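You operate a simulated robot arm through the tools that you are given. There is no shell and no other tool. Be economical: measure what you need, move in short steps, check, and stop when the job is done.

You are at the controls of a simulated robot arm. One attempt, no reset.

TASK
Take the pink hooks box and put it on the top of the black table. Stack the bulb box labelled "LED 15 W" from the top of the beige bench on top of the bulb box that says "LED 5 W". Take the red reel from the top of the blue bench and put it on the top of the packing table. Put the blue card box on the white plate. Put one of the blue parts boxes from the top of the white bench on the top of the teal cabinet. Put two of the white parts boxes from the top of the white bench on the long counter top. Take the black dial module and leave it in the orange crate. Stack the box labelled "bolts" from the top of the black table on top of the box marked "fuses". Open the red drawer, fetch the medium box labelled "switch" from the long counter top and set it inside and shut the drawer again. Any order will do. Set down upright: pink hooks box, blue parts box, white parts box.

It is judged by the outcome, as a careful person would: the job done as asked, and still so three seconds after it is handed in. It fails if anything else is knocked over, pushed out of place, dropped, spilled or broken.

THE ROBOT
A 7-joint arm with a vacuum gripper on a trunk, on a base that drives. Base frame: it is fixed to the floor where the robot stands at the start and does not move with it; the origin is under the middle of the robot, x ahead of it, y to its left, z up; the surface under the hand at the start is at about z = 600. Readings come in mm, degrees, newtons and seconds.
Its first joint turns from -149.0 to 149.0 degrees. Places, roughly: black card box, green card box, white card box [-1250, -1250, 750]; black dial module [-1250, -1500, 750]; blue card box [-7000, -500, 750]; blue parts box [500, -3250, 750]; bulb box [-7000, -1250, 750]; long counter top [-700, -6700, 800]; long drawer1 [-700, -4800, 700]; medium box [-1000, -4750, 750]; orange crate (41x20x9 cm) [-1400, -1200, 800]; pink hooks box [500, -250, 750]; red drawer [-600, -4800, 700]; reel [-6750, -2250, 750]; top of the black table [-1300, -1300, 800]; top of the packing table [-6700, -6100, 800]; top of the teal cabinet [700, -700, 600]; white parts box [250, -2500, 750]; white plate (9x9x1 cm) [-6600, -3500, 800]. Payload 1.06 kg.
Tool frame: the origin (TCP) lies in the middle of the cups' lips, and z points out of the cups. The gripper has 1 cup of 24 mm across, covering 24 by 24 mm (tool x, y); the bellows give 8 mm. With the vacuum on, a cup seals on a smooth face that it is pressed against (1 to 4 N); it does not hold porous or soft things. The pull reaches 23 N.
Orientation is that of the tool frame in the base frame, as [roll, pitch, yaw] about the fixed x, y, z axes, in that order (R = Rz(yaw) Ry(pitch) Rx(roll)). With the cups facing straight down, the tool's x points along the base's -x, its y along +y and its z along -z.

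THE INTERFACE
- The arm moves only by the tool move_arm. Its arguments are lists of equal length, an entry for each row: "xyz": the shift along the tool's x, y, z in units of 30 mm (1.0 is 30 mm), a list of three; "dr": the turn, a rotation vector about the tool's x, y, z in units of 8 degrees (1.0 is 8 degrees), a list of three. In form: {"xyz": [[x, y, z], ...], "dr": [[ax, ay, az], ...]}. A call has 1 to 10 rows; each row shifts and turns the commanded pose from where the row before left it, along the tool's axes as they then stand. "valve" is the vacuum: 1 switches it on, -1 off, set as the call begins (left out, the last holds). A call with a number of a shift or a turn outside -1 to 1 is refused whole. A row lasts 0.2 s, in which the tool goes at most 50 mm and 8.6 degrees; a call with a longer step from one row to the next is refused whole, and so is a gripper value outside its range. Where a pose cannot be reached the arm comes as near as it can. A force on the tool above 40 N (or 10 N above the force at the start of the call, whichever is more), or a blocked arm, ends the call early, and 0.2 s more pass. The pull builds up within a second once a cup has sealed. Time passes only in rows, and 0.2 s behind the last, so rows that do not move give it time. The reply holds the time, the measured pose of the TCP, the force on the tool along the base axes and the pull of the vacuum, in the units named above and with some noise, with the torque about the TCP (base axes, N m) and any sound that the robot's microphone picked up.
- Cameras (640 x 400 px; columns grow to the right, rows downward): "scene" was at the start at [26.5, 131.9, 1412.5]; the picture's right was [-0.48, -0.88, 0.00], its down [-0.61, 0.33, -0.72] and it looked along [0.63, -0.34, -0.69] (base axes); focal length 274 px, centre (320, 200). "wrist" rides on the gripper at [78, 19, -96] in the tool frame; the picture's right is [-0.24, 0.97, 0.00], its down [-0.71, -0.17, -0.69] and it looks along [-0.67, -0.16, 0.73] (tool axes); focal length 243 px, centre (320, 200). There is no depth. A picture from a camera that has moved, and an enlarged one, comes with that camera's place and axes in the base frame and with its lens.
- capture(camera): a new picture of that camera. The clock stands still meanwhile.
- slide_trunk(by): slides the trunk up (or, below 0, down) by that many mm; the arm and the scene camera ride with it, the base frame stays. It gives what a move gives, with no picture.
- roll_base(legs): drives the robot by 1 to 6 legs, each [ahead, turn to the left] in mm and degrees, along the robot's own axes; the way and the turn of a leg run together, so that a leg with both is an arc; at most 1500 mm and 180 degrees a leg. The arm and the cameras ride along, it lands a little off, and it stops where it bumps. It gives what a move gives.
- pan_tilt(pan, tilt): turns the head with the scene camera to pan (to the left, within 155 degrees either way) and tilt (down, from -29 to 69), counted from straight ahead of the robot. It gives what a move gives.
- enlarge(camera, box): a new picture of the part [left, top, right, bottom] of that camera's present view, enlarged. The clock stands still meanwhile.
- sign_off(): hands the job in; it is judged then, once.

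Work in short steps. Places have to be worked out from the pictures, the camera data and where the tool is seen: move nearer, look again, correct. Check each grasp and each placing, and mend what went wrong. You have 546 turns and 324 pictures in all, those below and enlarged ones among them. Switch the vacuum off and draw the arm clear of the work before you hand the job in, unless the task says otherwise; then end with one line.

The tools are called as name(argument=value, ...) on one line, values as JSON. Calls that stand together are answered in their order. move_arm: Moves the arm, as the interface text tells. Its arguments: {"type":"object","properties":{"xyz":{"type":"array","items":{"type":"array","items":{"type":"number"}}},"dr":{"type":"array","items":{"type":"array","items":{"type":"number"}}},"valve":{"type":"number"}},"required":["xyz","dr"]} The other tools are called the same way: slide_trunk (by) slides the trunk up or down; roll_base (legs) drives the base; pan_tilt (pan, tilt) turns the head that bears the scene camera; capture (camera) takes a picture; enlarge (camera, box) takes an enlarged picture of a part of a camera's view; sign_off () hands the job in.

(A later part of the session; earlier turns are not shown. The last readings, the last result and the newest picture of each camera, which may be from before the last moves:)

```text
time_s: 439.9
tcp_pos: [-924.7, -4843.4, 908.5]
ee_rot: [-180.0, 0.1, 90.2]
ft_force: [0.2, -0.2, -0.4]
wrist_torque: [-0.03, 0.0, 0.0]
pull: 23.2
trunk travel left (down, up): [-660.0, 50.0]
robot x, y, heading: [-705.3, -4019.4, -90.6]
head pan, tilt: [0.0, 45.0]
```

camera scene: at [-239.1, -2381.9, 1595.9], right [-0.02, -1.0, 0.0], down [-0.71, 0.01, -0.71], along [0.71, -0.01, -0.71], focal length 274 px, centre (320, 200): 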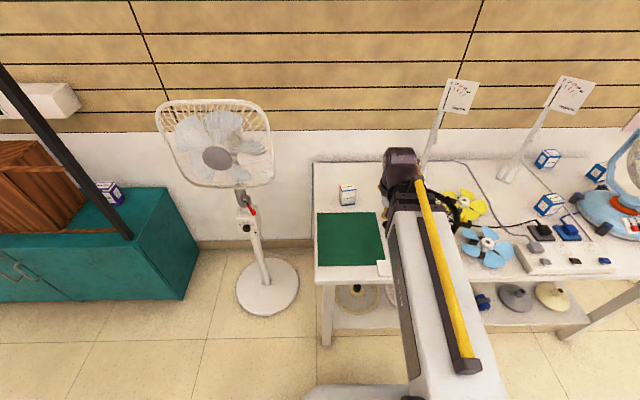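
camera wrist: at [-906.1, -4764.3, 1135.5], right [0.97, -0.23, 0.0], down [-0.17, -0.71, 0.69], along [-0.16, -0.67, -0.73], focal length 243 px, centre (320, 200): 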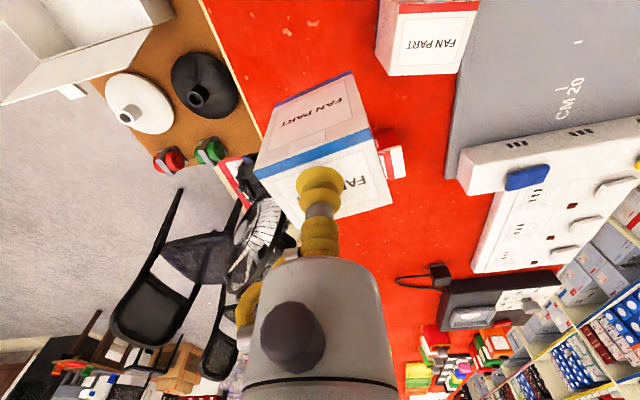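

move_arm(xyz=[[0, 0, 0.1], [0, 0, 0.05], [0, 0, 0]], dr=[[0, 0, 0], [0, 0, 0], [0, 0, 0]])

move_arm(xyz=[[0, 0, 0.05], [0, 0, 0]], dr=[[0, 0, 0], [0, 0, 0]])

```text
time_s: 440.8
tcp_pos: [-924.4, -4842.4, 905.6]
ee_rot: [-179.9, 0.2, 90.2]
ft_force: [-0.8, -1.1, 3.9]
wrist_torque: [0.01, -0.01, 0.01]
pull: 22.8
trunk travel left (down, up): [-660.0, 50.0]
robot x, y, heading: [-704.1, -4018.7, -90.3]
head pan, tilt: [0.0, 45.0]
```

```text
time_s: 441.4
tcp_pos: [-925.5, -4842.6, 904.4]
ee_rot: [-180.0, 0.2, 90.2]
ft_force: [-0.9, -2.8, 9.8]
wrist_torque: [-0.02, -0.02, 0.01]
pull: 22.7
trunk travel left (down, up): [-660.0, 50.0]
robot x, y, heading: [-703.4, -4014.7, -90.7]
head pan, tilt: [0.0, 45.0]
```

Contact. I release and rise.

move_arm(xyz=[[0, 0, 0], [0, 0, 0], [0, 0, 0], [0, 0, 0], [0, 0, -0.1], [0, 0, -0.4], [0, 0, -1], [0, 0, -1], [0, 0, -1], [0, 0, -0.5]], dr=[[0, 0, 0], [0, 0, 0], [0, 0, 0], [0, 0, 0], [0, 0, 0], [0, 0, 0], [0, 0, 0], [0, 0, 0], [0, 0, 0], [0, 0, 0]], valve=-1)

capture(camera="wrist")

```text
time_s: 443.6
tcp_pos: [-922.9, -4842.4, 1021.4]
ee_rot: [-179.9, 0.1, 90.1]
ft_force: [-1.2, -0.2, 0.7]
wrist_torque: [0.0, 0.01, -0.03]
pull: 0.0
trunk travel left (down, up): [-660.0, 50.0]
robot x, y, heading: [-705.8, -4013.3, -90.4]
head pan, tilt: [0.0, 45.0]
```

```text
208 pictures are left
camera wrist: at [-903.4, -4764.9, 1118.5], right [0.97, -0.23, 0.0], down [-0.17, -0.71, 0.69], along [-0.16, -0.67, -0.73], focal length 243 px, centre (320, 200)
```

wrist: 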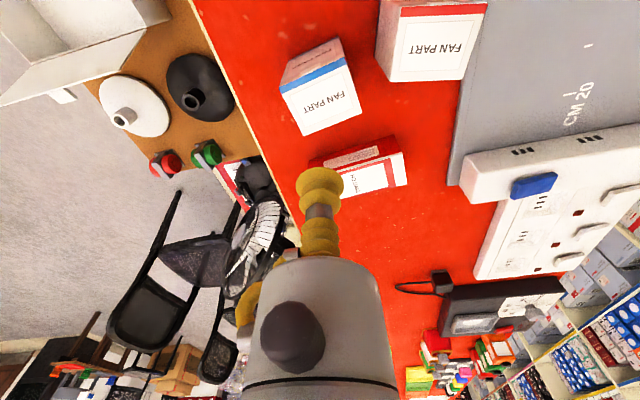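

Both white boxes stand on the counter. I read the label of the red-white box behind them.

enlarge(camera="wrist", box=[300, 120, 420, 215])

```text
4.21 times, centred on (360, 168) of wrist
camera zoom: at [-903.4, -4764.9, 1118.5], right [0.97, -0.23, 0.0], down [-0.17, -0.71, 0.69], along [-0.16, -0.67, -0.73], focal length 1022 px, centre (152, 337)
```

zoom: 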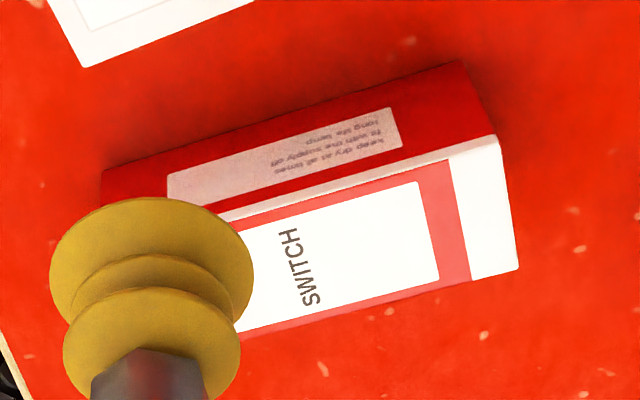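

It is the SWITCH box. Now I look at the drawers on the aisle side: retract, back off, and move to the aisle's mouth.

move_arm(xyz=[[1, 0.6, 0], [1, 0.6, 0], [1, 0.6, 0], [1, 0.6, 0], [1, 0.6, 0], [1, 0.6, 0], [1, 0.6, 0], [1, 0.6, 0], [0.8, 0.6, 0]], dr=[[0, 0, 0], [0, 0, 0], [0, 0, 0], [0, 0, 0], [0, 0, 0], [0, 0, 0], [0, 0, 0], [0, 0, 0], [0, 0, 0]])

roll_base(legs=[[-250, 0], [0, 90], [780, 0], [0, -90]])

pan_tilt(pan=-25, tilt=40)

capture(camera="scene")

```text
time_s: 445.6
tcp_pos: [-763.4, -4577.6, 1022.0]
ee_rot: [180.0, 0.1, 90.1]
ft_force: [0.4, -0.3, -0.5]
wrist_torque: [0.04, 0.01, -0.01]
pull: 0.0
trunk travel left (down, up): [-660.0, 50.0]
robot x, y, heading: [-706.3, -4015.1, -90.4]
head pan, tilt: [0.0, 45.0]
```

```text
time_s: 454.3
tcp_pos: [523.1, -3852.7, 1020.5]
ee_rot: [-179.9, 0.2, 179.7]
ft_force: [1.1, 0.3, 0.1]
wrist_torque: [0.02, 0.0, 0.0]
pull: 0.0
trunk travel left (down, up): [-660.0, 50.0]
robot x, y, heading: [-40.3, -3791.0, -0.7]
head pan, tilt: [0.0, 45.0]
stopped in leg 3: the robot was blocked; the commanded pose is now the measured one
```

```text
time_s: 455.2
tcp_pos: [523.1, -3852.5, 1022.4]
ee_rot: [-179.8, 0.2, 179.7]
ft_force: [0.7, -0.6, 0.3]
wrist_torque: [-0.01, 0.01, 0.0]
pull: 0.0
trunk travel left (down, up): [-660.0, 50.0]
robot x, y, heading: [-43.0, -3789.1, -0.9]
head pan, tilt: [-25.0, 40.0]
```

```text
206 pictures are left
camera scene: at [-6.9, -3656.1, 1603.1], right [-0.44, -0.9, 0.0], down [-0.58, 0.28, -0.77], along [0.69, -0.33, -0.64], focal length 274 px, centre (320, 200)
```

scene: 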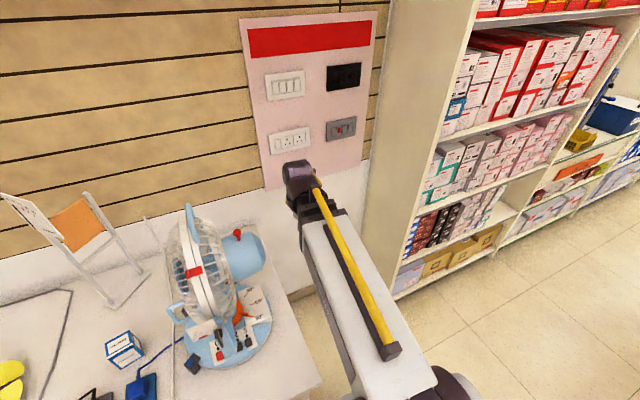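

The base touched something at the bench's end. I back off at once and take a wider path into the aisle.

roll_base(legs=[[-300, 0], [0, -53], [693, 0], [0, -36]])

pan_tilt(pan=-60, tilt=45)

capture(camera="scene")

pan_tilt(pan=150, tilt=35)

capture(camera="scene")

```text
time_s: 464.7
tcp_pos: [4.8, -4909.8, 1021.7]
ee_rot: [-179.9, 0.2, 90.0]
ft_force: [0.0, 0.0, -0.2]
wrist_torque: [0.02, -0.02, 0.0]
pull: 0.0
trunk travel left (down, up): [-660.0, 50.0]
robot x, y, heading: [60.1, -4345.6, -90.7]
head pan, tilt: [-25.0, 40.0]
```

```text
time_s: 465.7
tcp_pos: [7.2, -4909.8, 1022.0]
ee_rot: [-179.9, 0.3, 90.0]
ft_force: [-0.8, -1.0, 0.3]
wrist_torque: [0.0, -0.02, -0.03]
pull: 0.0
trunk travel left (down, up): [-660.0, 50.0]
robot x, y, heading: [65.2, -4347.1, -90.7]
head pan, tilt: [-60.0, 45.0]
```

```text
205 pictures are left
camera scene: at [163.1, -4342.2, 1595.8], right [-0.49, 0.87, 0.0], down [0.62, 0.35, -0.71], along [-0.62, -0.35, -0.71], focal length 274 px, centre (320, 200)
```

scene: 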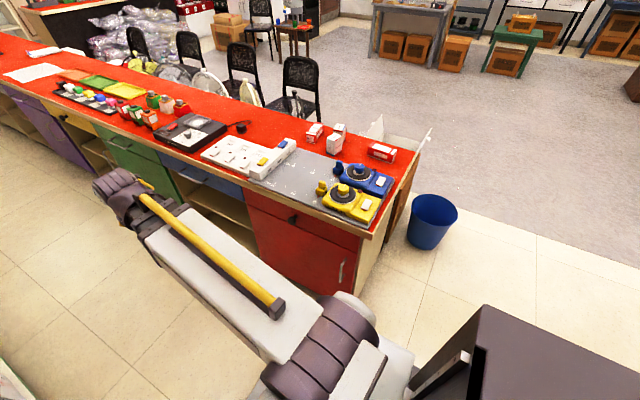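

```text
time_s: 468.7
tcp_pos: [4.8, -4910.1, 1021.3]
ee_rot: [-179.9, 0.2, 90.0]
ft_force: [0.2, 0.0, 0.6]
wrist_torque: [0.0, -0.03, 0.0]
pull: 0.0
trunk travel left (down, up): [-660.0, 50.0]
robot x, y, heading: [63.1, -4343.4, -90.1]
head pan, tilt: [150.0, 35.0]
```

```text
204 pictures are left
camera scene: at [278.9, -4226.6, 1610.7], right [0.86, -0.51, 0.0], down [-0.29, -0.49, -0.82], along [0.42, 0.7, -0.57], focal length 274 px, centre (320, 200)
```

scene: 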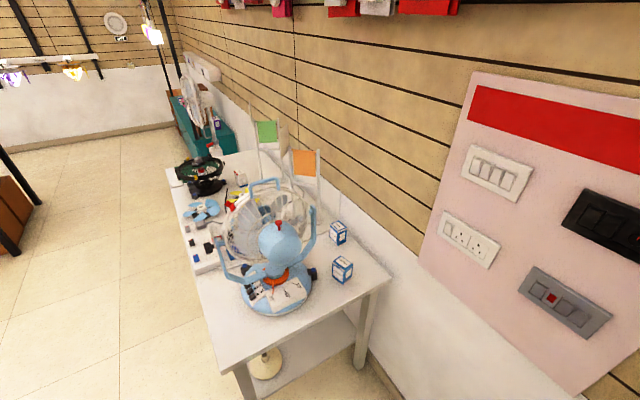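

The bench is in order. Now I zoom on the red drawer.

pan_tilt(pan=-60, tilt=45)

enlarge(camera="scene", box=[220, 150, 400, 300])

```text
time_s: 471.8
tcp_pos: [5.0, -4910.2, 1021.8]
ee_rot: [-179.9, 0.2, 90.1]
ft_force: [-0.2, 0.7, 0.5]
wrist_torque: [-0.02, 0.04, 0.0]
pull: 0.1
trunk travel left (down, up): [-660.0, 50.0]
robot x, y, heading: [62.8, -4345.7, -90.8]
head pan, tilt: [-60.0, 45.0]
```

```text
2.67 times, centred on (310, 225) of scene
camera zoom: at [163.1, -4342.2, 1595.8], right [-0.49, 0.87, 0.0], down [0.62, 0.35, -0.71], along [-0.62, -0.35, -0.71], focal length 732 px, centre (347, 133)
```

zoom: 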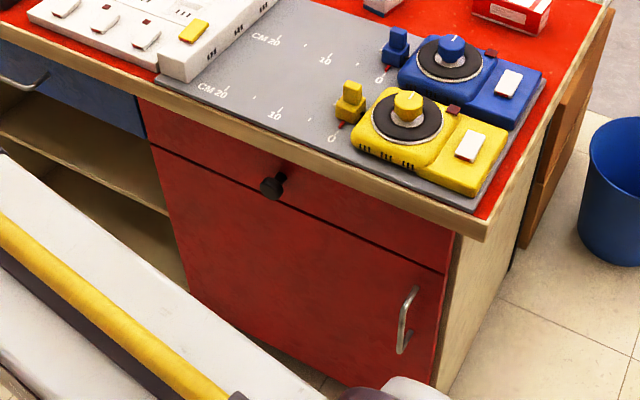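

Red drawer: front about x −485, y −5110…−4545, z ≈640–745, knob in the middle. I'll suck onto its flat front right of the knob at about (y −4740, z 700). I back up 75 mm, lower the trunk, and swing the arm to the right.

roll_base(legs=[[-75, 0]])

slide_trunk(by=-140)

move_arm(xyz=[[0, -1, 0], [0, -1, 0], [0, -1, 0], [0, -1, 0], [0, -1, 0], [0.3, -1, 0], [0.6, -1, 0], [0.6, -1, 0], [0.6, -1, 0], [0.6, -1, 0]], dr=[[0, 0, 0], [0, 0, 0], [0, 0, 0], [0, 0, 0], [0, 0, 0], [0, 0, 0], [0, 0, 0], [0, 0, 0], [0, 0, 0], [0, 0, 0]])

move_arm(xyz=[[0.6, 0, 0], [0.6, 0, 0], [0.5, 0, 0], [0, 0, 0], [0, 0, 0], [0, 0, 0], [0, 0, 0], [0, 0, 0], [0, 0, 0], [0, 0, 0]], dr=[[0, 0, 1], [0, 0, 1], [0, 0, 1], [0, 0, 1], [0, 0, 1], [0, 0, 1], [0, 0, 1], [0, 0, 1], [0, 0, 1], [0, 0, 1]])

capture(camera="scene")

```text
time_s: 472.8
tcp_pos: [6.7, -4834.1, 1022.2]
ee_rot: [-179.9, 0.3, 89.9]
ft_force: [0.5, 0.8, 0.4]
wrist_torque: [0.0, 0.02, 0.02]
pull: 0.0
trunk travel left (down, up): [-660.0, 50.0]
robot x, y, heading: [64.7, -4271.0, -90.8]
head pan, tilt: [-60.0, 45.0]
```

```text
time_s: 474.5
tcp_pos: [7.1, -4834.5, 882.5]
ee_rot: [-179.9, 0.3, 90.0]
ft_force: [-0.7, 0.2, -0.1]
wrist_torque: [-0.05, -0.02, 0.01]
pull: 0.1
trunk travel left (down, up): [-520.0, 190.0]
robot x, y, heading: [65.1, -4273.2, -90.5]
head pan, tilt: [-60.0, 45.0]
```

```text
time_s: 476.7
tcp_pos: [-292.5, -4752.9, 881.0]
ee_rot: [-180.0, 0.2, 90.0]
ft_force: [-0.3, -0.3, -0.3]
wrist_torque: [0.01, 0.01, -0.01]
pull: 0.0
trunk travel left (down, up): [-520.0, 190.0]
robot x, y, heading: [62.4, -4275.1, -90.5]
head pan, tilt: [-60.0, 45.0]
```

```text
time_s: 478.9
tcp_pos: [-287.7, -4703.4, 881.4]
ee_rot: [179.9, 0.1, 9.7]
ft_force: [0.6, 0.0, -0.9]
wrist_torque: [-0.03, 0.01, 0.02]
pull: 0.1
trunk travel left (down, up): [-520.0, 190.0]
robot x, y, heading: [64.7, -4271.0, -90.7]
head pan, tilt: [-60.0, 45.0]
```

```text
202 pictures are left
camera scene: at [163.8, -4267.1, 1455.8], right [-0.49, 0.87, 0.0], down [0.62, 0.35, -0.71], along [-0.62, -0.35, -0.71], focal length 274 px, centre (320, 200)
```

scene: 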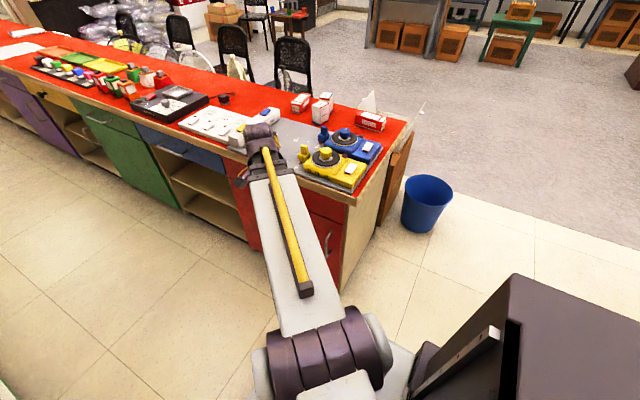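

I finish the spin and tilt the tool to point at the drawer front (−x), descending to z≈700.

move_arm(xyz=[[0, 0, 0], [0, 0, 0], [-0.45, 0.11, 0.53], [-0.37, 0.11, 0.59], [-0.29, 0.11, 0.64], [-0.2, 0.11, 0.67], [-0.1, 0.11, 0.69], [0, 0.11, 0.7], [0.09, 0.11, 0.69], [0, 0, 0]], dr=[[0, 0, 0.6], [0, 0, 0.6], [0, -1, 0], [0, -1, 0], [0, -1, 0], [0, -1, 0], [0, -1, 0], [0, -1, 0], [0, -1, 0], [0, 0, 0]])

move_arm(xyz=[[0.19, 0.11, 0.67], [0.28, 0.11, 0.64], [0.37, 0.11, 0.59], [0.45, 0.11, 0.54], [0, 0, 0], [0, 0, 0]], dr=[[0, -1, 0], [0, -1, 0], [0, -1, 0], [0, -1, 0], [0, -0.25, 0], [0, 0, 0]])

capture(camera="wrist")

capture(camera="scene")

```text
time_s: 481.1
tcp_pos: [-382.6, -4727.4, 770.3]
ee_rot: [179.6, 56.0, 0.0]
ft_force: [-0.8, -0.2, -0.3]
wrist_torque: [0.0, 0.01, 0.02]
pull: 0.1
trunk travel left (down, up): [-520.0, 190.0]
robot x, y, heading: [63.0, -4267.6, -90.5]
head pan, tilt: [-60.0, 45.0]
```

```text
time_s: 482.5
tcp_pos: [-436.5, -4739.9, 707.0]
ee_rot: [52.9, 89.7, -126.7]
ft_force: [-0.6, -1.0, -0.2]
wrist_torque: [-0.02, 0.02, -0.01]
pull: 0.0
trunk travel left (down, up): [-520.0, 190.0]
robot x, y, heading: [67.3, -4271.4, -90.6]
head pan, tilt: [-60.0, 45.0]
```

```text
201 pictures are left
camera wrist: at [-339.1, -4759.4, 627.8], right [0.01, -0.97, 0.24], down [0.69, 0.18, 0.71], along [-0.73, 0.16, 0.67], focal length 243 px, centre (320, 200)
```

wrist: 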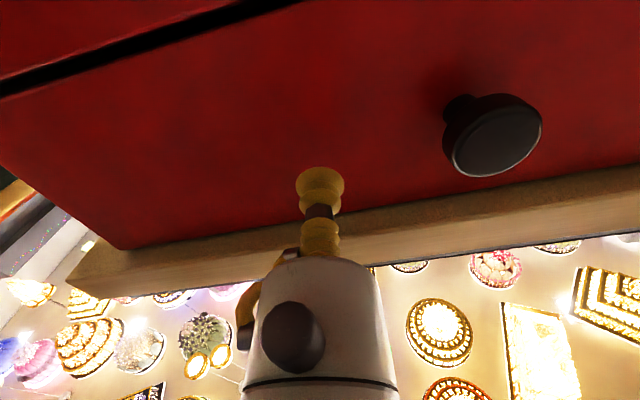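

```text
200 pictures are left
camera scene: at [163.8, -4267.1, 1455.8], right [-0.49, 0.87, 0.0], down [0.62, 0.35, -0.71], along [-0.62, -0.35, -0.71], focal length 274 px, centre (320, 200)
```

scene: 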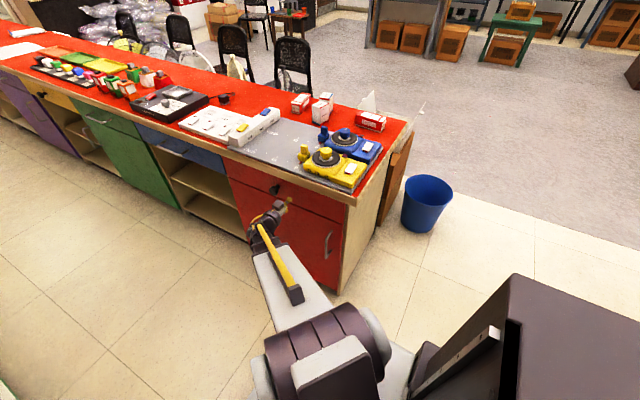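

The tool points squarely at the drawer front, clear of knob and overhang. I advance with the vacuum on until it seals.

move_arm(xyz=[[0, 0, 0.5], [0, 0, 0.3], [0, 0, 0.2], [0, 0, 0.1], [0, 0, 0]], dr=[[0, 0, 0], [0, 0, 0], [0, 0, 0], [0, 0, 0], [0, 0, 0]], valve=1)

move_arm(xyz=[[0, 0, 0.1], [0, 0, 0.1], [0, 0, 0.1], [0, 0, 0]], dr=[[0, 0, 0], [0, 0, 0], [0, 0, 0], [0, 0, 0]])

```text
time_s: 483.7
tcp_pos: [-469.1, -4741.7, 706.6]
ee_rot: [70.4, 89.8, -109.3]
ft_force: [-0.3, 0.9, 0.6]
wrist_torque: [0.0, -0.01, -0.02]
pull: 0.1
trunk travel left (down, up): [-520.0, 190.0]
robot x, y, heading: [66.4, -4273.3, -90.7]
head pan, tilt: [-60.0, 45.0]
```

```text
time_s: 484.7
tcp_pos: [-475.6, -4741.4, 707.0]
ee_rot: [56.5, 89.7, -123.1]
ft_force: [14.3, 1.0, -0.9]
wrist_torque: [-0.03, -0.04, -0.12]
pull: 22.9
trunk travel left (down, up): [-520.0, 190.0]
robot x, y, heading: [67.0, -4270.6, -90.8]
head pan, tilt: [-60.0, 45.0]
```

Sealed on the drawer front. I pull slowly.

move_arm(xyz=[[0, 0, -0.2], [0, 0, -0.3], [0, 0, -0.3], [0, 0, -0.3], [0, 0, 0]], dr=[[0, 0, 0], [0, 0, 0], [0, 0, 0], [0, 0, 0], [0, 0, 0]])

```text
time_s: 485.9
tcp_pos: [-445.1, -4741.5, 706.4]
ee_rot: [79.1, 89.8, -100.6]
ft_force: [0.5, -1.5, 1.7]
wrist_torque: [-0.04, -0.02, -0.08]
pull: 23.1
trunk travel left (down, up): [-520.0, 190.0]
robot x, y, heading: [64.3, -4270.5, -90.6]
head pan, tilt: [-60.0, 45.0]
```

It follows. I keep pulling.

move_arm(xyz=[[0, 0, -0.5], [0, 0, -0.6], [0, 0, -0.6], [0, 0, -0.6], [0, 0, -0.6], [0, 0, -0.6], [0, 0, -0.6], [0, 0, -0.5], [0, 0, 0]], dr=[[0, 0, 0], [0, 0, 0], [0, 0, 0], [0, 0, 0], [0, 0, 0], [0, 0, 0], [0, 0, 0], [0, 0, 0], [0, 0, 0]])

capture(camera="scene")

```text
time_s: 487.9
tcp_pos: [-304.6, -4739.4, 706.2]
ee_rot: [46.5, 89.7, -133.2]
ft_force: [0.8, -6.2, 6.7]
wrist_torque: [0.06, -0.04, -0.08]
pull: 22.6
trunk travel left (down, up): [-520.0, 190.0]
robot x, y, heading: [62.2, -4270.7, -90.8]
head pan, tilt: [-60.0, 45.0]
```

```text
199 pictures are left
camera scene: at [164.5, -4267.2, 1455.9], right [-0.49, 0.87, 0.0], down [0.62, 0.35, -0.71], along [-0.62, -0.35, -0.71], focal length 274 px, centre (320, 200)
```

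scene: 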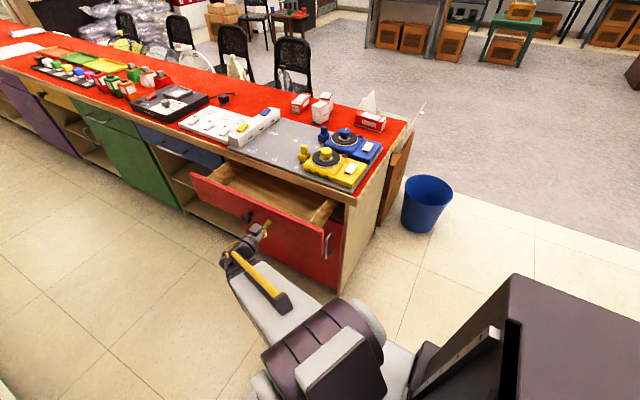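

Open 170 mm. I try another 50 mm for room.

move_arm(xyz=[[0, 0, -0.4], [0, 0, -0.5], [0, 0, -0.5], [0, 0, -0.3], [0, 0, 0]], dr=[[0, 0, 0], [0, 0, 0], [0, 0, 0], [0, 0, 0], [0, 0, 0]])

enlarge(camera="scene", box=[170, 120, 410, 300])

```text
time_s: 489.1
tcp_pos: [-255.9, -4739.7, 707.3]
ee_rot: [79.9, 89.9, -99.7]
ft_force: [-0.1, -2.5, -3.4]
wrist_torque: [-0.12, -0.04, -0.03]
pull: 23.1
trunk travel left (down, up): [-520.0, 190.0]
robot x, y, heading: [64.8, -4271.8, -90.7]
head pan, tilt: [-60.0, 45.0]
```

```text
2.22 times, centred on (290, 210) of scene
camera zoom: at [163.9, -4267.5, 1455.8], right [-0.49, 0.87, 0.0], down [0.62, 0.35, -0.71], along [-0.62, -0.35, -0.71], focal length 610 px, centre (387, 178)
```

zoom: 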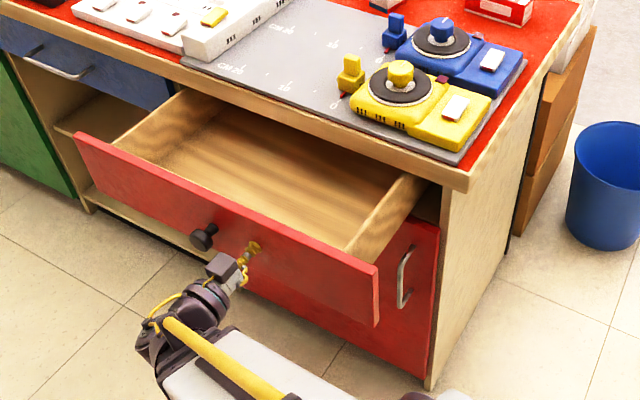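

The drawer is open about 220 mm. I release, draw back a little and go straight up above its front.

move_arm(xyz=[[0, 0, 0], [0, 0, 0], [0, 0, 0], [0, 0, 0], [0, 0, -0.2], [0, 0, -0.6], [0, 0, 0]], dr=[[0, 0, 0], [0, 0, 0], [0, 0, 0], [0, 0, 0], [0, 0, 0], [0, 0, 0], [0, 0, 0]], valve=-1)

move_arm(xyz=[[-0.8, 0, 0], [-1, 0, 0], [-1, 0, 0], [-1, 0, 0], [0, 0, 0]], dr=[[0, 0, 0], [0, 0, 0], [0, 0, 0], [0, 0, 0], [0, 0, 0]])

capture(camera="scene")

```text
time_s: 490.7
tcp_pos: [-232.5, -4739.8, 706.3]
ee_rot: [71.1, 89.8, -108.4]
ft_force: [0.8, -0.5, 0.1]
wrist_torque: [0.01, -0.01, -0.01]
pull: 0.1
trunk travel left (down, up): [-520.0, 190.0]
robot x, y, heading: [65.2, -4273.0, -90.9]
head pan, tilt: [-60.0, 45.0]
```

```text
time_s: 491.9
tcp_pos: [-233.3, -4750.0, 815.7]
ee_rot: [60.3, 89.7, -119.5]
ft_force: [0.6, 0.6, -0.2]
wrist_torque: [0.03, 0.01, 0.01]
pull: 0.0
out of reach, approached as far as the arm can: row 4
trunk travel left (down, up): [-520.0, 190.0]
robot x, y, heading: [65.9, -4269.3, -90.6]
head pan, tilt: [-60.0, 45.0]
```

```text
197 pictures are left
camera scene: at [163.9, -4267.1, 1455.8], right [-0.49, 0.87, 0.0], down [0.62, 0.35, -0.71], along [-0.62, -0.35, -0.71], focal length 274 px, centre (320, 200)
```

scene: 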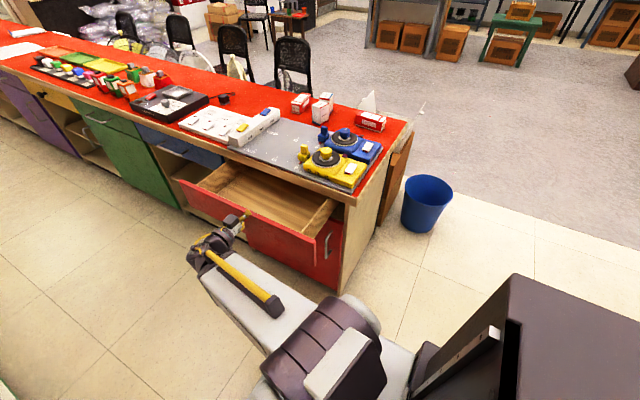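

I tilt the tool back to pointing down, then spin it back to face the robot.

move_arm(xyz=[[0, 0, 0], [0, 0, 0], [0, 0, 0], [0, 0, 0], [0, 0, 0], [0, 0, 0], [0, 0, 0], [0, 0, 0], [0, 0, 0], [0, 0, 0]], dr=[[0, 1, 0], [0, 1, 0], [0, 1, 0], [0, 1, 0], [0, 1, 0], [0, 1, 0], [0, 1, 0], [0, 1, 0], [0, 1, 0], [0, 1, 0]])

move_arm(xyz=[[0, 0, 0], [0, 0, 0], [0, 0, -1], [0, 0, -1], [0, 0, -1], [0, 0, 0], [0, 0, 0], [0, 0, 0], [0, 0, 0], [0, 0, 0]], dr=[[0, 1, 0], [0, 0.2, 0], [0, 0, -1], [0, 0, -1], [0, 0, -1], [0, 0, -1], [0, 0, -1], [0, 0, -1], [0, 0, 0], [0, 0, 0]])

```text
time_s: 494.1
tcp_pos: [-239.4, -4772.4, 805.7]
ee_rot: [179.9, 9.8, 0.4]
ft_force: [-0.3, -0.3, -0.1]
wrist_torque: [0.02, -0.04, 0.0]
pull: 0.0
out of reach, approached as far as the arm can: row 1, 2, 3
trunk travel left (down, up): [-520.0, 190.0]
robot x, y, heading: [62.4, -4269.1, -90.4]
head pan, tilt: [-60.0, 45.0]
```

```text
time_s: 496.3
tcp_pos: [-239.8, -4772.6, 896.1]
ee_rot: [-179.8, 0.4, 48.4]
ft_force: [0.3, 0.8, -0.6]
wrist_torque: [-0.04, 0.01, -0.03]
pull: 0.2
trunk travel left (down, up): [-520.0, 190.0]
robot x, y, heading: [64.5, -4269.5, -90.7]
head pan, tilt: [-60.0, 45.0]
```

Tool is down again. I bring the arm to the robot's front, raise the trunk, and drive out of the aisle and round to the counter's near end.

move_arm(xyz=[[0.5, 0.98, 0], [0.5, 0.98, 0], [0.5, 1, 0], [0.5, 1, 0], [0.5, 1, 0], [0.5, 1, 0], [0.5, 1, 0], [0.5, 1, 0], [0, 0, 0], [0, 0, 0]], dr=[[0, 0, 0], [0, 0, 0], [0, 0, 0], [0, 0, 0], [0, 0, 0], [0, 0, 0], [0, 0, 0], [0, 0, 0], [0, 0, -1], [0, 0, -1]])

move_arm(xyz=[[0, 0, 0], [0, 0, 0], [0, 0, 0], [0, 0, 0]], dr=[[0, 0, -1], [0, 0, -1], [0, 0, -1], [0, 0, -0.2]])

slide_trunk(by=140)

roll_base(legs=[[30, 10], [0, 26], [-690, 0]])

```text
time_s: 498.5
tcp_pos: [18.2, -4840.0, 894.8]
ee_rot: [-179.7, 0.3, 64.4]
ft_force: [-0.3, 0.1, 0.0]
wrist_torque: [-0.05, -0.02, 0.01]
pull: 0.1
trunk travel left (down, up): [-520.0, 190.0]
robot x, y, heading: [65.1, -4270.7, -90.7]
head pan, tilt: [-60.0, 45.0]
```

```text
time_s: 499.5
tcp_pos: [17.9, -4841.7, 895.1]
ee_rot: [-179.5, 0.2, 90.1]
ft_force: [0.3, 0.3, -0.2]
wrist_torque: [-0.01, -0.03, 0.0]
pull: 0.1
trunk travel left (down, up): [-520.0, 190.0]
robot x, y, heading: [61.0, -4270.1, -90.8]
head pan, tilt: [-60.0, 45.0]
```

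```text
time_s: 501.1
tcp_pos: [17.9, -4840.4, 1034.6]
ee_rot: [-179.4, 0.2, 90.0]
ft_force: [-0.4, 0.0, 0.0]
wrist_torque: [-0.05, 0.02, -0.01]
pull: 0.0
trunk travel left (down, up): [-660.0, 50.0]
robot x, y, heading: [67.4, -4271.7, -90.7]
head pan, tilt: [-60.0, 45.0]
```

```text
time_s: 506.9
tcp_pos: [-30.1, -4224.2, 1035.4]
ee_rot: [-179.4, 0.1, 126.8]
ft_force: [-0.8, -0.7, 0.4]
wrist_torque: [-0.01, 0.01, 0.01]
pull: 0.0
trunk travel left (down, up): [-660.0, 50.0]
robot x, y, heading: [-333.6, -3742.1, -53.9]
head pan, tilt: [-60.0, 45.0]
```

roll_base(legs=[[0, -96.5], [421, 0], [0, 60.4], [120, 0]])

pan_tilt(pan=0, tilt=45)

capture(camera="scene")

```text
time_s: 517.1
tcp_pos: [-757.1, -4635.0, 1035.3]
ee_rot: [-179.5, 0.1, 89.2]
ft_force: [0.6, 0.8, 0.1]
wrist_torque: [-0.02, 0.0, 0.0]
pull: 0.1
trunk travel left (down, up): [-660.0, 50.0]
robot x, y, heading: [-702.5, -4069.0, -91.6]
head pan, tilt: [-60.0, 45.0]
```

```text
time_s: 518.4
tcp_pos: [-757.3, -4633.6, 1033.3]
ee_rot: [-179.4, 0.3, 89.1]
ft_force: [-0.6, -1.2, 0.0]
wrist_torque: [0.02, 0.01, -0.01]
pull: 0.1
trunk travel left (down, up): [-660.0, 50.0]
robot x, y, heading: [-704.7, -4066.3, -91.1]
head pan, tilt: [0.0, 45.0]
```

```text
196 pictures are left
camera scene: at [-533.8, -4105.2, 1595.8], right [-1.0, 0.03, 0.0], down [0.02, 0.71, -0.71], along [-0.02, -0.71, -0.71], focal length 274 px, centre (320, 200)
```

scene: 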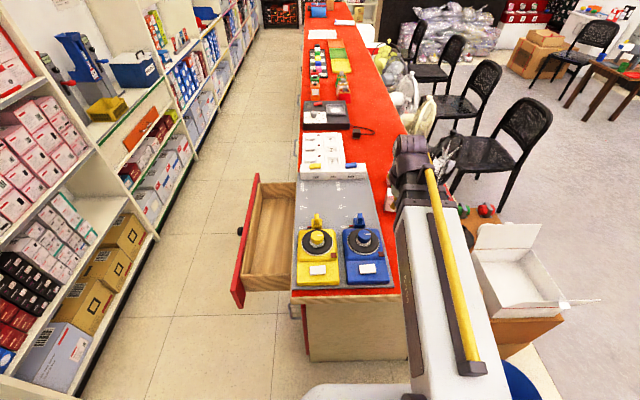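

move_arm(xyz=[[-0.9, -0.4, 0], [-0.9, -0.4, 0], [-0.9, -0.4, 0], [-0.9, -0.4, 0], [-0.9, -0.4, 0], [-0.9, -0.4, 0], [-0.9, -0.4, 0], [-0.9, -0.4, 0], [-0.9, -0.4, 0], [-0.8, 0, 0]], dr=[[0, 0, 0], [0, 0, 0], [0, 0, 0], [0, 0, 0], [0, 0, 0], [0, 0, 0], [0, 0, 0], [0, 0, 0], [0, 0, 0], [0, 0, 0]])

capture(camera="wrist")

```text
time_s: 520.6
tcp_pos: [-870.7, -4900.7, 1037.4]
ee_rot: [-179.5, 0.1, 89.1]
ft_force: [-1.0, 0.4, -0.1]
wrist_torque: [0.0, 0.01, -0.02]
pull: 0.0
trunk travel left (down, up): [-660.0, 50.0]
robot x, y, heading: [-704.3, -4064.5, -91.4]
head pan, tilt: [0.0, 45.0]
```

```text
195 pictures are left
camera wrist: at [-849.4, -4822.6, 1132.7], right [0.97, -0.25, -0.01], down [-0.18, -0.7, 0.69], along [-0.18, -0.66, -0.73], focal length 243 px, centre (320, 200)
```

wrist: 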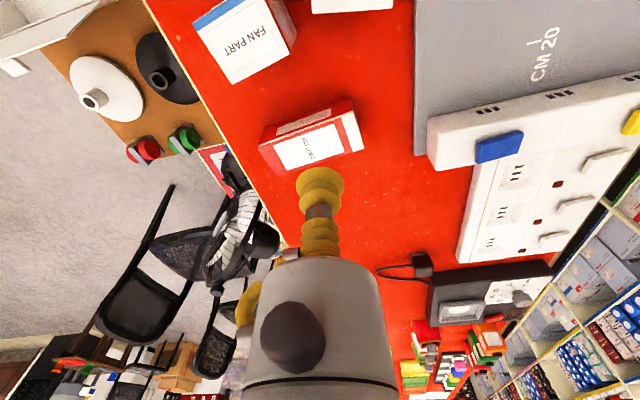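

enlarge(camera="wrist", box=[245, 80, 375, 185])

```text
3.81 times, centred on (310, 132) of wrist
camera zoom: at [-849.4, -4822.6, 1132.7], right [0.97, -0.25, -0.01], down [-0.18, -0.7, 0.69], along [-0.18, -0.66, -0.73], focal length 924 px, centre (358, 457)
```

zoom: 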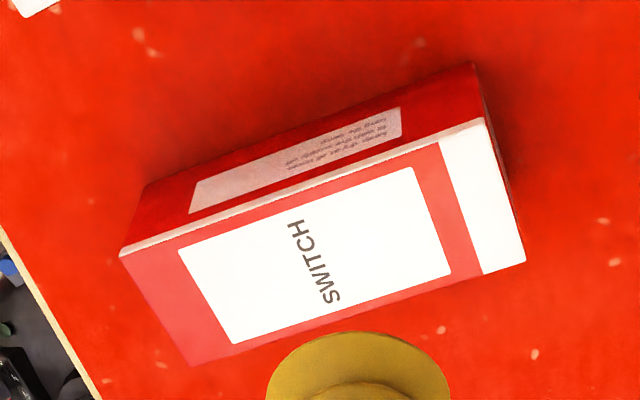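

The SWITCH box: 124×50×45 mm, top centre (-902,-4973), z≈865. I move over and down.

move_arm(xyz=[[-0.9, -0.5, 0], [-0.9, -0.5, 0], [-0.64, 0, 0.5], [0, 0, 1], [0, 0, 1], [0, 0, 1], [0, 0, 1], [0, 0, 0.6], [0, 0, 0]], dr=[[0, 0, 0], [0, 0, 0], [0, 0, 0], [0, 0, 0], [0, 0, 0], [0, 0, 0], [0, 0, 0], [0, 0, 0], [0, 0, 0]])

capture(camera="wrist")

```text
time_s: 522.6
tcp_pos: [-902.9, -4971.0, 884.7]
ee_rot: [-179.5, 0.2, 89.1]
ft_force: [0.5, 0.0, -0.1]
wrist_torque: [0.0, 0.04, -0.01]
pull: 0.0
trunk travel left (down, up): [-660.0, 50.0]
robot x, y, heading: [-702.2, -4064.2, -91.4]
head pan, tilt: [0.0, 45.0]
```

```text
193 pictures are left
camera wrist: at [-880.9, -4893.4, 979.0], right [0.97, -0.25, -0.01], down [-0.18, -0.7, 0.69], along [-0.18, -0.67, -0.73], focal length 243 px, centre (320, 200)
```

wrist: 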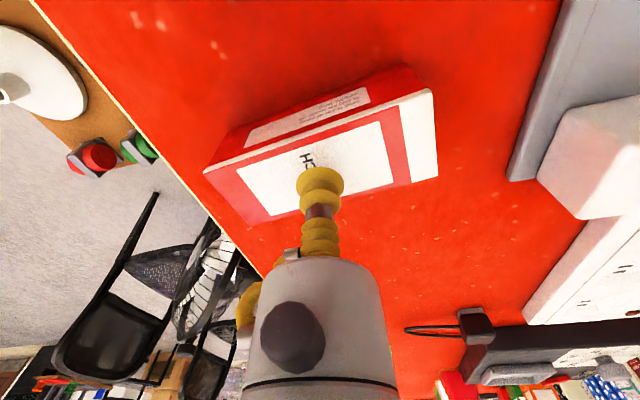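

move_arm(xyz=[[0, 0.15, 0.4], [0, 0, 0.17], [0, 0, 0.1], [0, 0, 0.08], [0, 0, 0], [0, 0, 0], [0, 0, 0]], dr=[[0, 0, 0], [0, 0, 0], [0, 0, 0], [0, 0, 0], [0, 0, 0], [0, 0, 0], [0, 0, 0]], valve=1)

```text
time_s: 524.2
tcp_pos: [-898.4, -4970.9, 861.8]
ee_rot: [-179.5, 0.3, 89.1]
ft_force: [-7.3, -4.6, 17.4]
wrist_torque: [0.11, -0.12, -0.04]
pull: 23.0
trunk travel left (down, up): [-660.0, 50.0]
robot x, y, heading: [-700.2, -4065.6, -91.7]
head pan, tilt: [0.0, 45.0]
```

Sealed. I lift well above the white boxes and carry it to the drawer.

move_arm(xyz=[[0, 0, -0.3], [0, 0, -0.7], [0, 0, -1], [0, 0, -1], [0, 0, -1], [0, 0, -1], [0, 0, -1], [0, 0.4, -0.3], [0, 0.8, 0], [0, 0.9, 0]], dr=[[0, 0, 0], [0, 0, 0], [0, 0, 0], [0, 0, 0], [0, 0, 0], [0, 0, 0], [0, 0, 0], [0, 0, 0], [0, 0, 0], [0, 0, 0]])

move_arm(xyz=[[0.5, 0.9, 0], [0.5, 1, 0], [0.5, 1, 0], [0.5, 1, 0], [0.5, 1, 0], [0.6, 1, 0], [0.6, 1, 0], [0.6, 1, 0], [0.6, 1, 0], [0.6, 1, 0]], dr=[[0, 0, 0], [0, 0, 0], [0, 0, 0], [0, 0, 0], [0, 0, 0], [0, 0, 0], [0, 0, 0], [0, 0, 0], [0, 0, 0], [0, 0, 0]])

move_arm(xyz=[[0.6, 1, 0], [0.6, 1, 0], [0.6, 1, 0], [0.3, 1, 0], [0, 1, 0], [0, 0.6, 0], [0, 0, 0]], dr=[[0, 0, 0], [0, 0, 0], [0, 0, 0], [0, 0, 0], [0, 0, 0], [0, 0, 0.75], [0, 0, 0]])

capture(camera="wrist")

capture(camera="scene")

```text
time_s: 526.4
tcp_pos: [-832.9, -4971.8, 1050.4]
ee_rot: [-179.5, 0.2, 89.1]
ft_force: [0.4, -0.2, -1.0]
wrist_torque: [0.0, -0.03, -0.02]
pull: 22.6
trunk travel left (down, up): [-660.0, 50.0]
robot x, y, heading: [-706.4, -4065.8, -91.6]
head pan, tilt: [0.0, 45.0]
```

```text
time_s: 528.6
tcp_pos: [-533.1, -4811.4, 1046.0]
ee_rot: [-179.5, 0.3, 89.1]
ft_force: [0.4, -0.5, -0.7]
wrist_torque: [0.0, -0.03, 0.0]
pull: 22.9
trunk travel left (down, up): [-660.0, 50.0]
robot x, y, heading: [-700.6, -4067.2, -91.7]
head pan, tilt: [0.0, 45.0]
```

```text
time_s: 530.2
tcp_pos: [-366.3, -4751.0, 1045.9]
ee_rot: [-179.6, 0.3, 83.0]
ft_force: [-1.2, 0.8, -1.3]
wrist_torque: [0.0, 0.01, 0.01]
pull: 22.7
trunk travel left (down, up): [-660.0, 50.0]
robot x, y, heading: [-705.2, -4065.0, -91.4]
head pan, tilt: [0.0, 45.0]
```

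```text
192 pictures are left
camera wrist: at [-335.6, -4676.7, 1140.8], right [0.94, -0.35, -0.01], down [-0.25, -0.68, 0.69], along [-0.25, -0.64, -0.72], focal length 243 px, centre (320, 200)
```

wrist: 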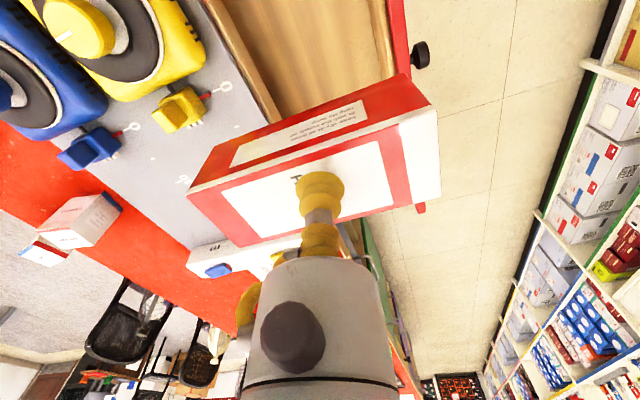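

```text
191 pictures are left
camera scene: at [-533.6, -4105.2, 1595.8], right [-1.0, 0.03, 0.0], down [0.02, 0.71, -0.71], along [-0.02, -0.71, -0.71], focal length 274 px, centre (320, 200)
```

scene: 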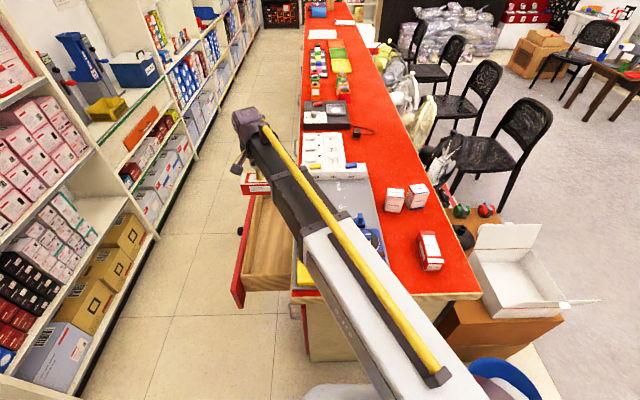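

The box is held, but from here the forearm would pass low over the yellow dial. I'll shift the robot to stand in line with the drawer instead: bring the arm to the front, then manoeuvre in short legs.

move_arm(xyz=[[0.3, -0.9, 0], [0.4, -0.9, 0], [0.4, -0.9, 0], [0.4, -1, 0], [0.4, -1, 0], [0.4, -1, 0], [0.4, -1, 0], [0.4, -1, 0], [0.3, -1, 0], [0, -1, 0]], dr=[[0, 0, 0], [0, 0, 0], [0, 0, 0], [0, 0, 0], [0, 0, 0], [0, 0, 0], [0, 0, 0], [0, 0, 0], [0, 0, 0], [0, 0, 0]])

roll_base(legs=[[-100, 0], [-80, 0], [0, -15], [0, -15], [-150, 0], [-150, 0]])

roll_base(legs=[[-180, 0], [-180, 0], [-140, 0], [0, 15], [0, 16]])

```text
time_s: 532.4
tcp_pos: [-641.0, -4616.8, 1046.7]
ee_rot: [-179.6, 0.2, 83.1]
ft_force: [0.1, 0.6, -1.0]
wrist_torque: [-0.02, 0.0, 0.01]
pull: 22.1
trunk travel left (down, up): [-660.0, 50.0]
robot x, y, heading: [-700.2, -4065.1, -91.8]
head pan, tilt: [0.0, 45.0]
```

```text
time_s: 537.9
tcp_pos: [-761.6, -4135.4, 1047.5]
ee_rot: [-179.6, 0.2, 53.0]
ft_force: [0.1, 0.3, -0.9]
wrist_torque: [0.0, -0.05, 0.03]
pull: 22.6
trunk travel left (down, up): [-660.0, 50.0]
robot x, y, heading: [-541.0, -3626.3, -121.6]
head pan, tilt: [0.0, 45.0]
```

```text
time_s: 543.3
tcp_pos: [-206.1, -3750.2, 1046.8]
ee_rot: [-179.6, 0.2, 84.2]
ft_force: [-0.2, 1.1, -1.5]
wrist_torque: [-0.01, 0.01, -0.03]
pull: 22.9
trunk travel left (down, up): [-660.0, 50.0]
robot x, y, heading: [-279.5, -3203.2, -90.3]
head pan, tilt: [0.0, 45.0]
```

Held. I go forward to y≈-4035.

roll_base(legs=[[180, 0], [180, 0], [180, 0], [180, 0], [110, 0]])

capture(camera="wrist")

capture(camera="scene")

```text
time_s: 548.9
tcp_pos: [-217.0, -4580.9, 1046.8]
ee_rot: [-179.5, 0.2, 83.9]
ft_force: [0.0, -0.3, -0.6]
wrist_torque: [0.01, -0.05, -0.01]
pull: 22.5
trunk travel left (down, up): [-660.0, 50.0]
robot x, y, heading: [-288.3, -4028.8, -90.8]
head pan, tilt: [0.0, 45.0]
```

```text
190 pictures are left
camera wrist: at [-188.4, -4504.6, 1141.8], right [0.94, -0.34, -0.01], down [-0.24, -0.68, 0.69], along [-0.24, -0.65, -0.72], focal length 243 px, centre (320, 200)
```

wrist: 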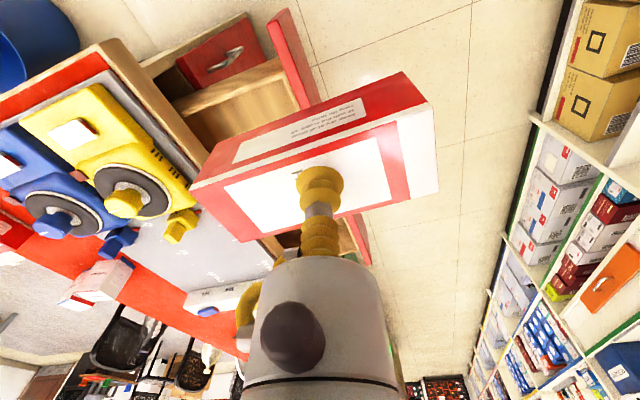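

```text
189 pictures are left
camera scene: at [-117.6, -4067.9, 1595.8], right [-1.0, 0.01, 0.0], down [0.01, 0.71, -0.71], along [-0.01, -0.71, -0.71], focal length 274 px, centre (320, 200)
```

scene: 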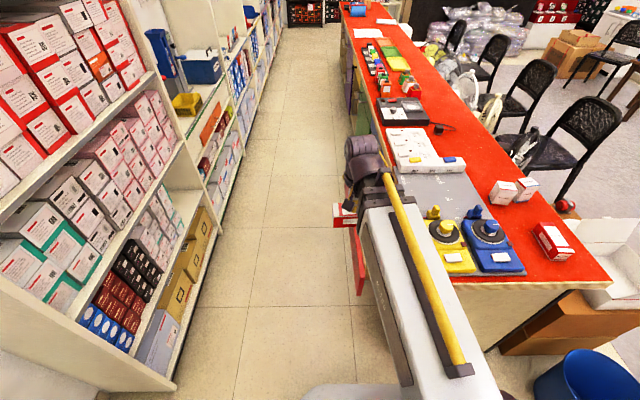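

move_arm(xyz=[[-0.8, -0.5, 0], [-0.9, -0.6, 0], [-0.9, -0.6, 0], [-0.9, -0.6, 0], [-0.9, -0.6, 0], [-0.9, -0.6, 0], [-0.8, -0.42, 0], [0, 0, 0]], dr=[[0, 0, 0], [0, 0, 0], [0, 0, 0], [0, 0, 0], [0, 0, 0], [0, 0, 0], [0, 0, 0], [0, 0, 0]])

move_arm(xyz=[[0, 0, 0.7], [0, 0, 1], [0, 0, 1], [0, 0, 1], [0, 0, 1], [0, 0, 0.3], [0, 0, 0]], dr=[[0, 0, 0], [0, 0, 0], [0, 0, 0], [0, 0, 0], [0, 0, 0], [0, 0, 0], [0, 0, 0]])

capture(camera="wrist")

capture(camera="scene")

```text
time_s: 550.7
tcp_pos: [-353.1, -4749.6, 1049.5]
ee_rot: [-179.6, 0.2, 83.8]
ft_force: [-0.9, 0.1, -1.4]
wrist_torque: [-0.02, 0.02, 0.0]
pull: 22.4
trunk travel left (down, up): [-660.0, 50.0]
robot x, y, heading: [-283.3, -4030.9, -90.8]
head pan, tilt: [0.0, 45.0]
```

```text
time_s: 552.3
tcp_pos: [-355.7, -4750.1, 897.4]
ee_rot: [-179.5, 0.2, 83.9]
ft_force: [-0.5, 0.0, -0.9]
wrist_torque: [-0.03, 0.01, -0.02]
pull: 22.5
trunk travel left (down, up): [-660.0, 50.0]
robot x, y, heading: [-286.6, -4029.8, -90.9]
head pan, tilt: [0.0, 45.0]
```

```text
188 pictures are left
camera wrist: at [-326.3, -4674.4, 993.4], right [0.94, -0.34, -0.01], down [-0.24, -0.68, 0.69], along [-0.24, -0.65, -0.72], focal length 243 px, centre (320, 200)
```

wrist: 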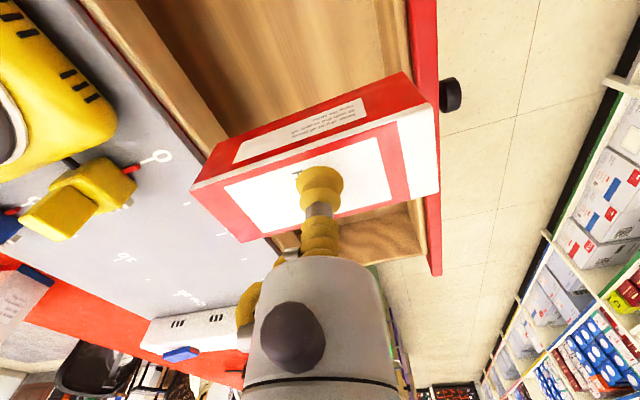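

```text
187 pictures are left
camera scene: at [-117.7, -4067.6, 1595.8], right [-1.0, 0.01, 0.0], down [0.01, 0.71, -0.71], along [-0.01, -0.71, -0.71], focal length 274 px, centre (320, 200)
```

scene: 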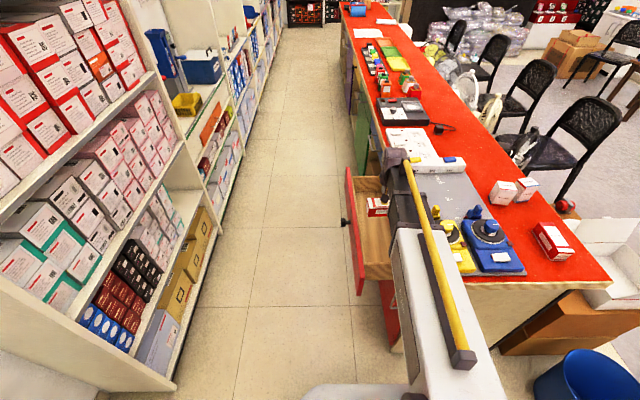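

Opening spans x −454…−271, the box is centred in it. I lower into the drawer.

move_arm(xyz=[[0, 0, 0.6], [0, 0, 0.9], [0, 0, 0.9], [0, 0, 0.9], [0, 0, 0.9], [0, 0, 0.4], [0, 0, 0]], dr=[[0, 0, 0], [0, 0, 0], [0, 0, 0], [0, 0, 0], [0, 0, 0], [0, 0, 0], [0, 0, 0]])

capture(camera="wrist")

enlarge(camera="scene", box=[330, 130, 450, 310])

```text
time_s: 553.9
tcp_pos: [-355.8, -4748.9, 759.2]
ee_rot: [-179.7, 0.2, 84.0]
ft_force: [0.2, 0.2, -1.0]
wrist_torque: [0.01, -0.02, 0.03]
pull: 22.9
trunk travel left (down, up): [-660.0, 50.0]
robot x, y, heading: [-288.5, -4027.7, -90.9]
head pan, tilt: [0.0, 45.0]
```

```text
186 pictures are left
camera wrist: at [-326.5, -4674.3, 854.9], right [0.94, -0.34, -0.01], down [-0.24, -0.68, 0.69], along [-0.24, -0.65, -0.72], focal length 243 px, centre (320, 200)
```

wrist: 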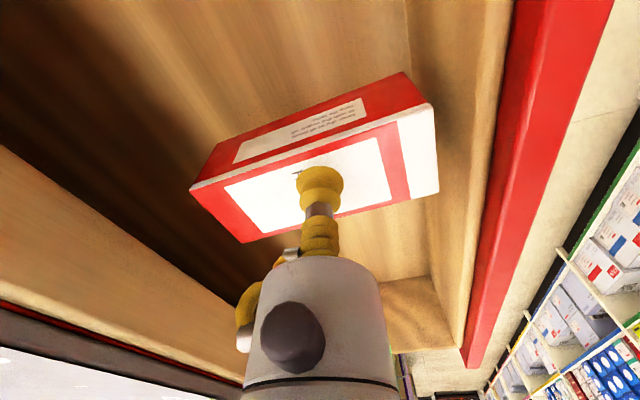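

```text
2.22 times, centred on (390, 220) of scene
camera zoom: at [-117.7, -4067.7, 1595.8], right [-1.0, 0.01, 0.0], down [0.01, 0.71, -0.71], along [-0.01, -0.71, -0.71], focal length 610 px, centre (164, 156)
```

zoom: 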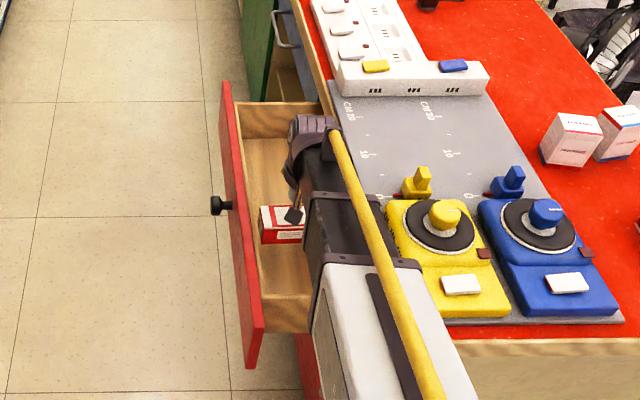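

move_arm(xyz=[[0, 0, 0.5], [0, 0, 0.4], [0, 0, 0.2], [0, 0, 0]], dr=[[0, 0, 0], [0, 0, 0], [0, 0, 0], [0, 0, 0]])

move_arm(xyz=[[0, 0, 0.15], [0, 0, 0.15], [0, 0, 0]], dr=[[0, 0, 0], [0, 0, 0], [0, 0, 0]])

move_arm(xyz=[[0, 0, 0.1], [0, 0, 0.1], [0, 0, 0]], dr=[[0, 0, 0], [0, 0, 0], [0, 0, 0]])

```text
time_s: 554.9
tcp_pos: [-355.8, -4749.3, 727.0]
ee_rot: [-179.6, 0.2, 84.0]
ft_force: [0.7, 0.4, -1.9]
wrist_torque: [-0.03, -0.02, 0.03]
pull: 22.5
trunk travel left (down, up): [-660.0, 50.0]
robot x, y, heading: [-285.7, -4031.3, -90.6]
head pan, tilt: [0.0, 45.0]
```

```text
time_s: 555.7
tcp_pos: [-355.8, -4749.6, 718.5]
ee_rot: [-179.6, 0.2, 83.9]
ft_force: [0.0, -0.5, -1.4]
wrist_torque: [-0.01, 0.0, 0.02]
pull: 23.2
trunk travel left (down, up): [-660.0, 50.0]
robot x, y, heading: [-286.0, -4033.7, -90.5]
head pan, tilt: [0.0, 45.0]
```

```text
time_s: 556.5
tcp_pos: [-356.1, -4750.1, 712.3]
ee_rot: [-179.6, 0.3, 83.9]
ft_force: [0.2, 1.2, -1.1]
wrist_torque: [0.01, -0.02, 0.0]
pull: 22.8
trunk travel left (down, up): [-660.0, 50.0]
robot x, y, heading: [-289.1, -4031.9, -90.9]
head pan, tilt: [0.0, 45.0]
```

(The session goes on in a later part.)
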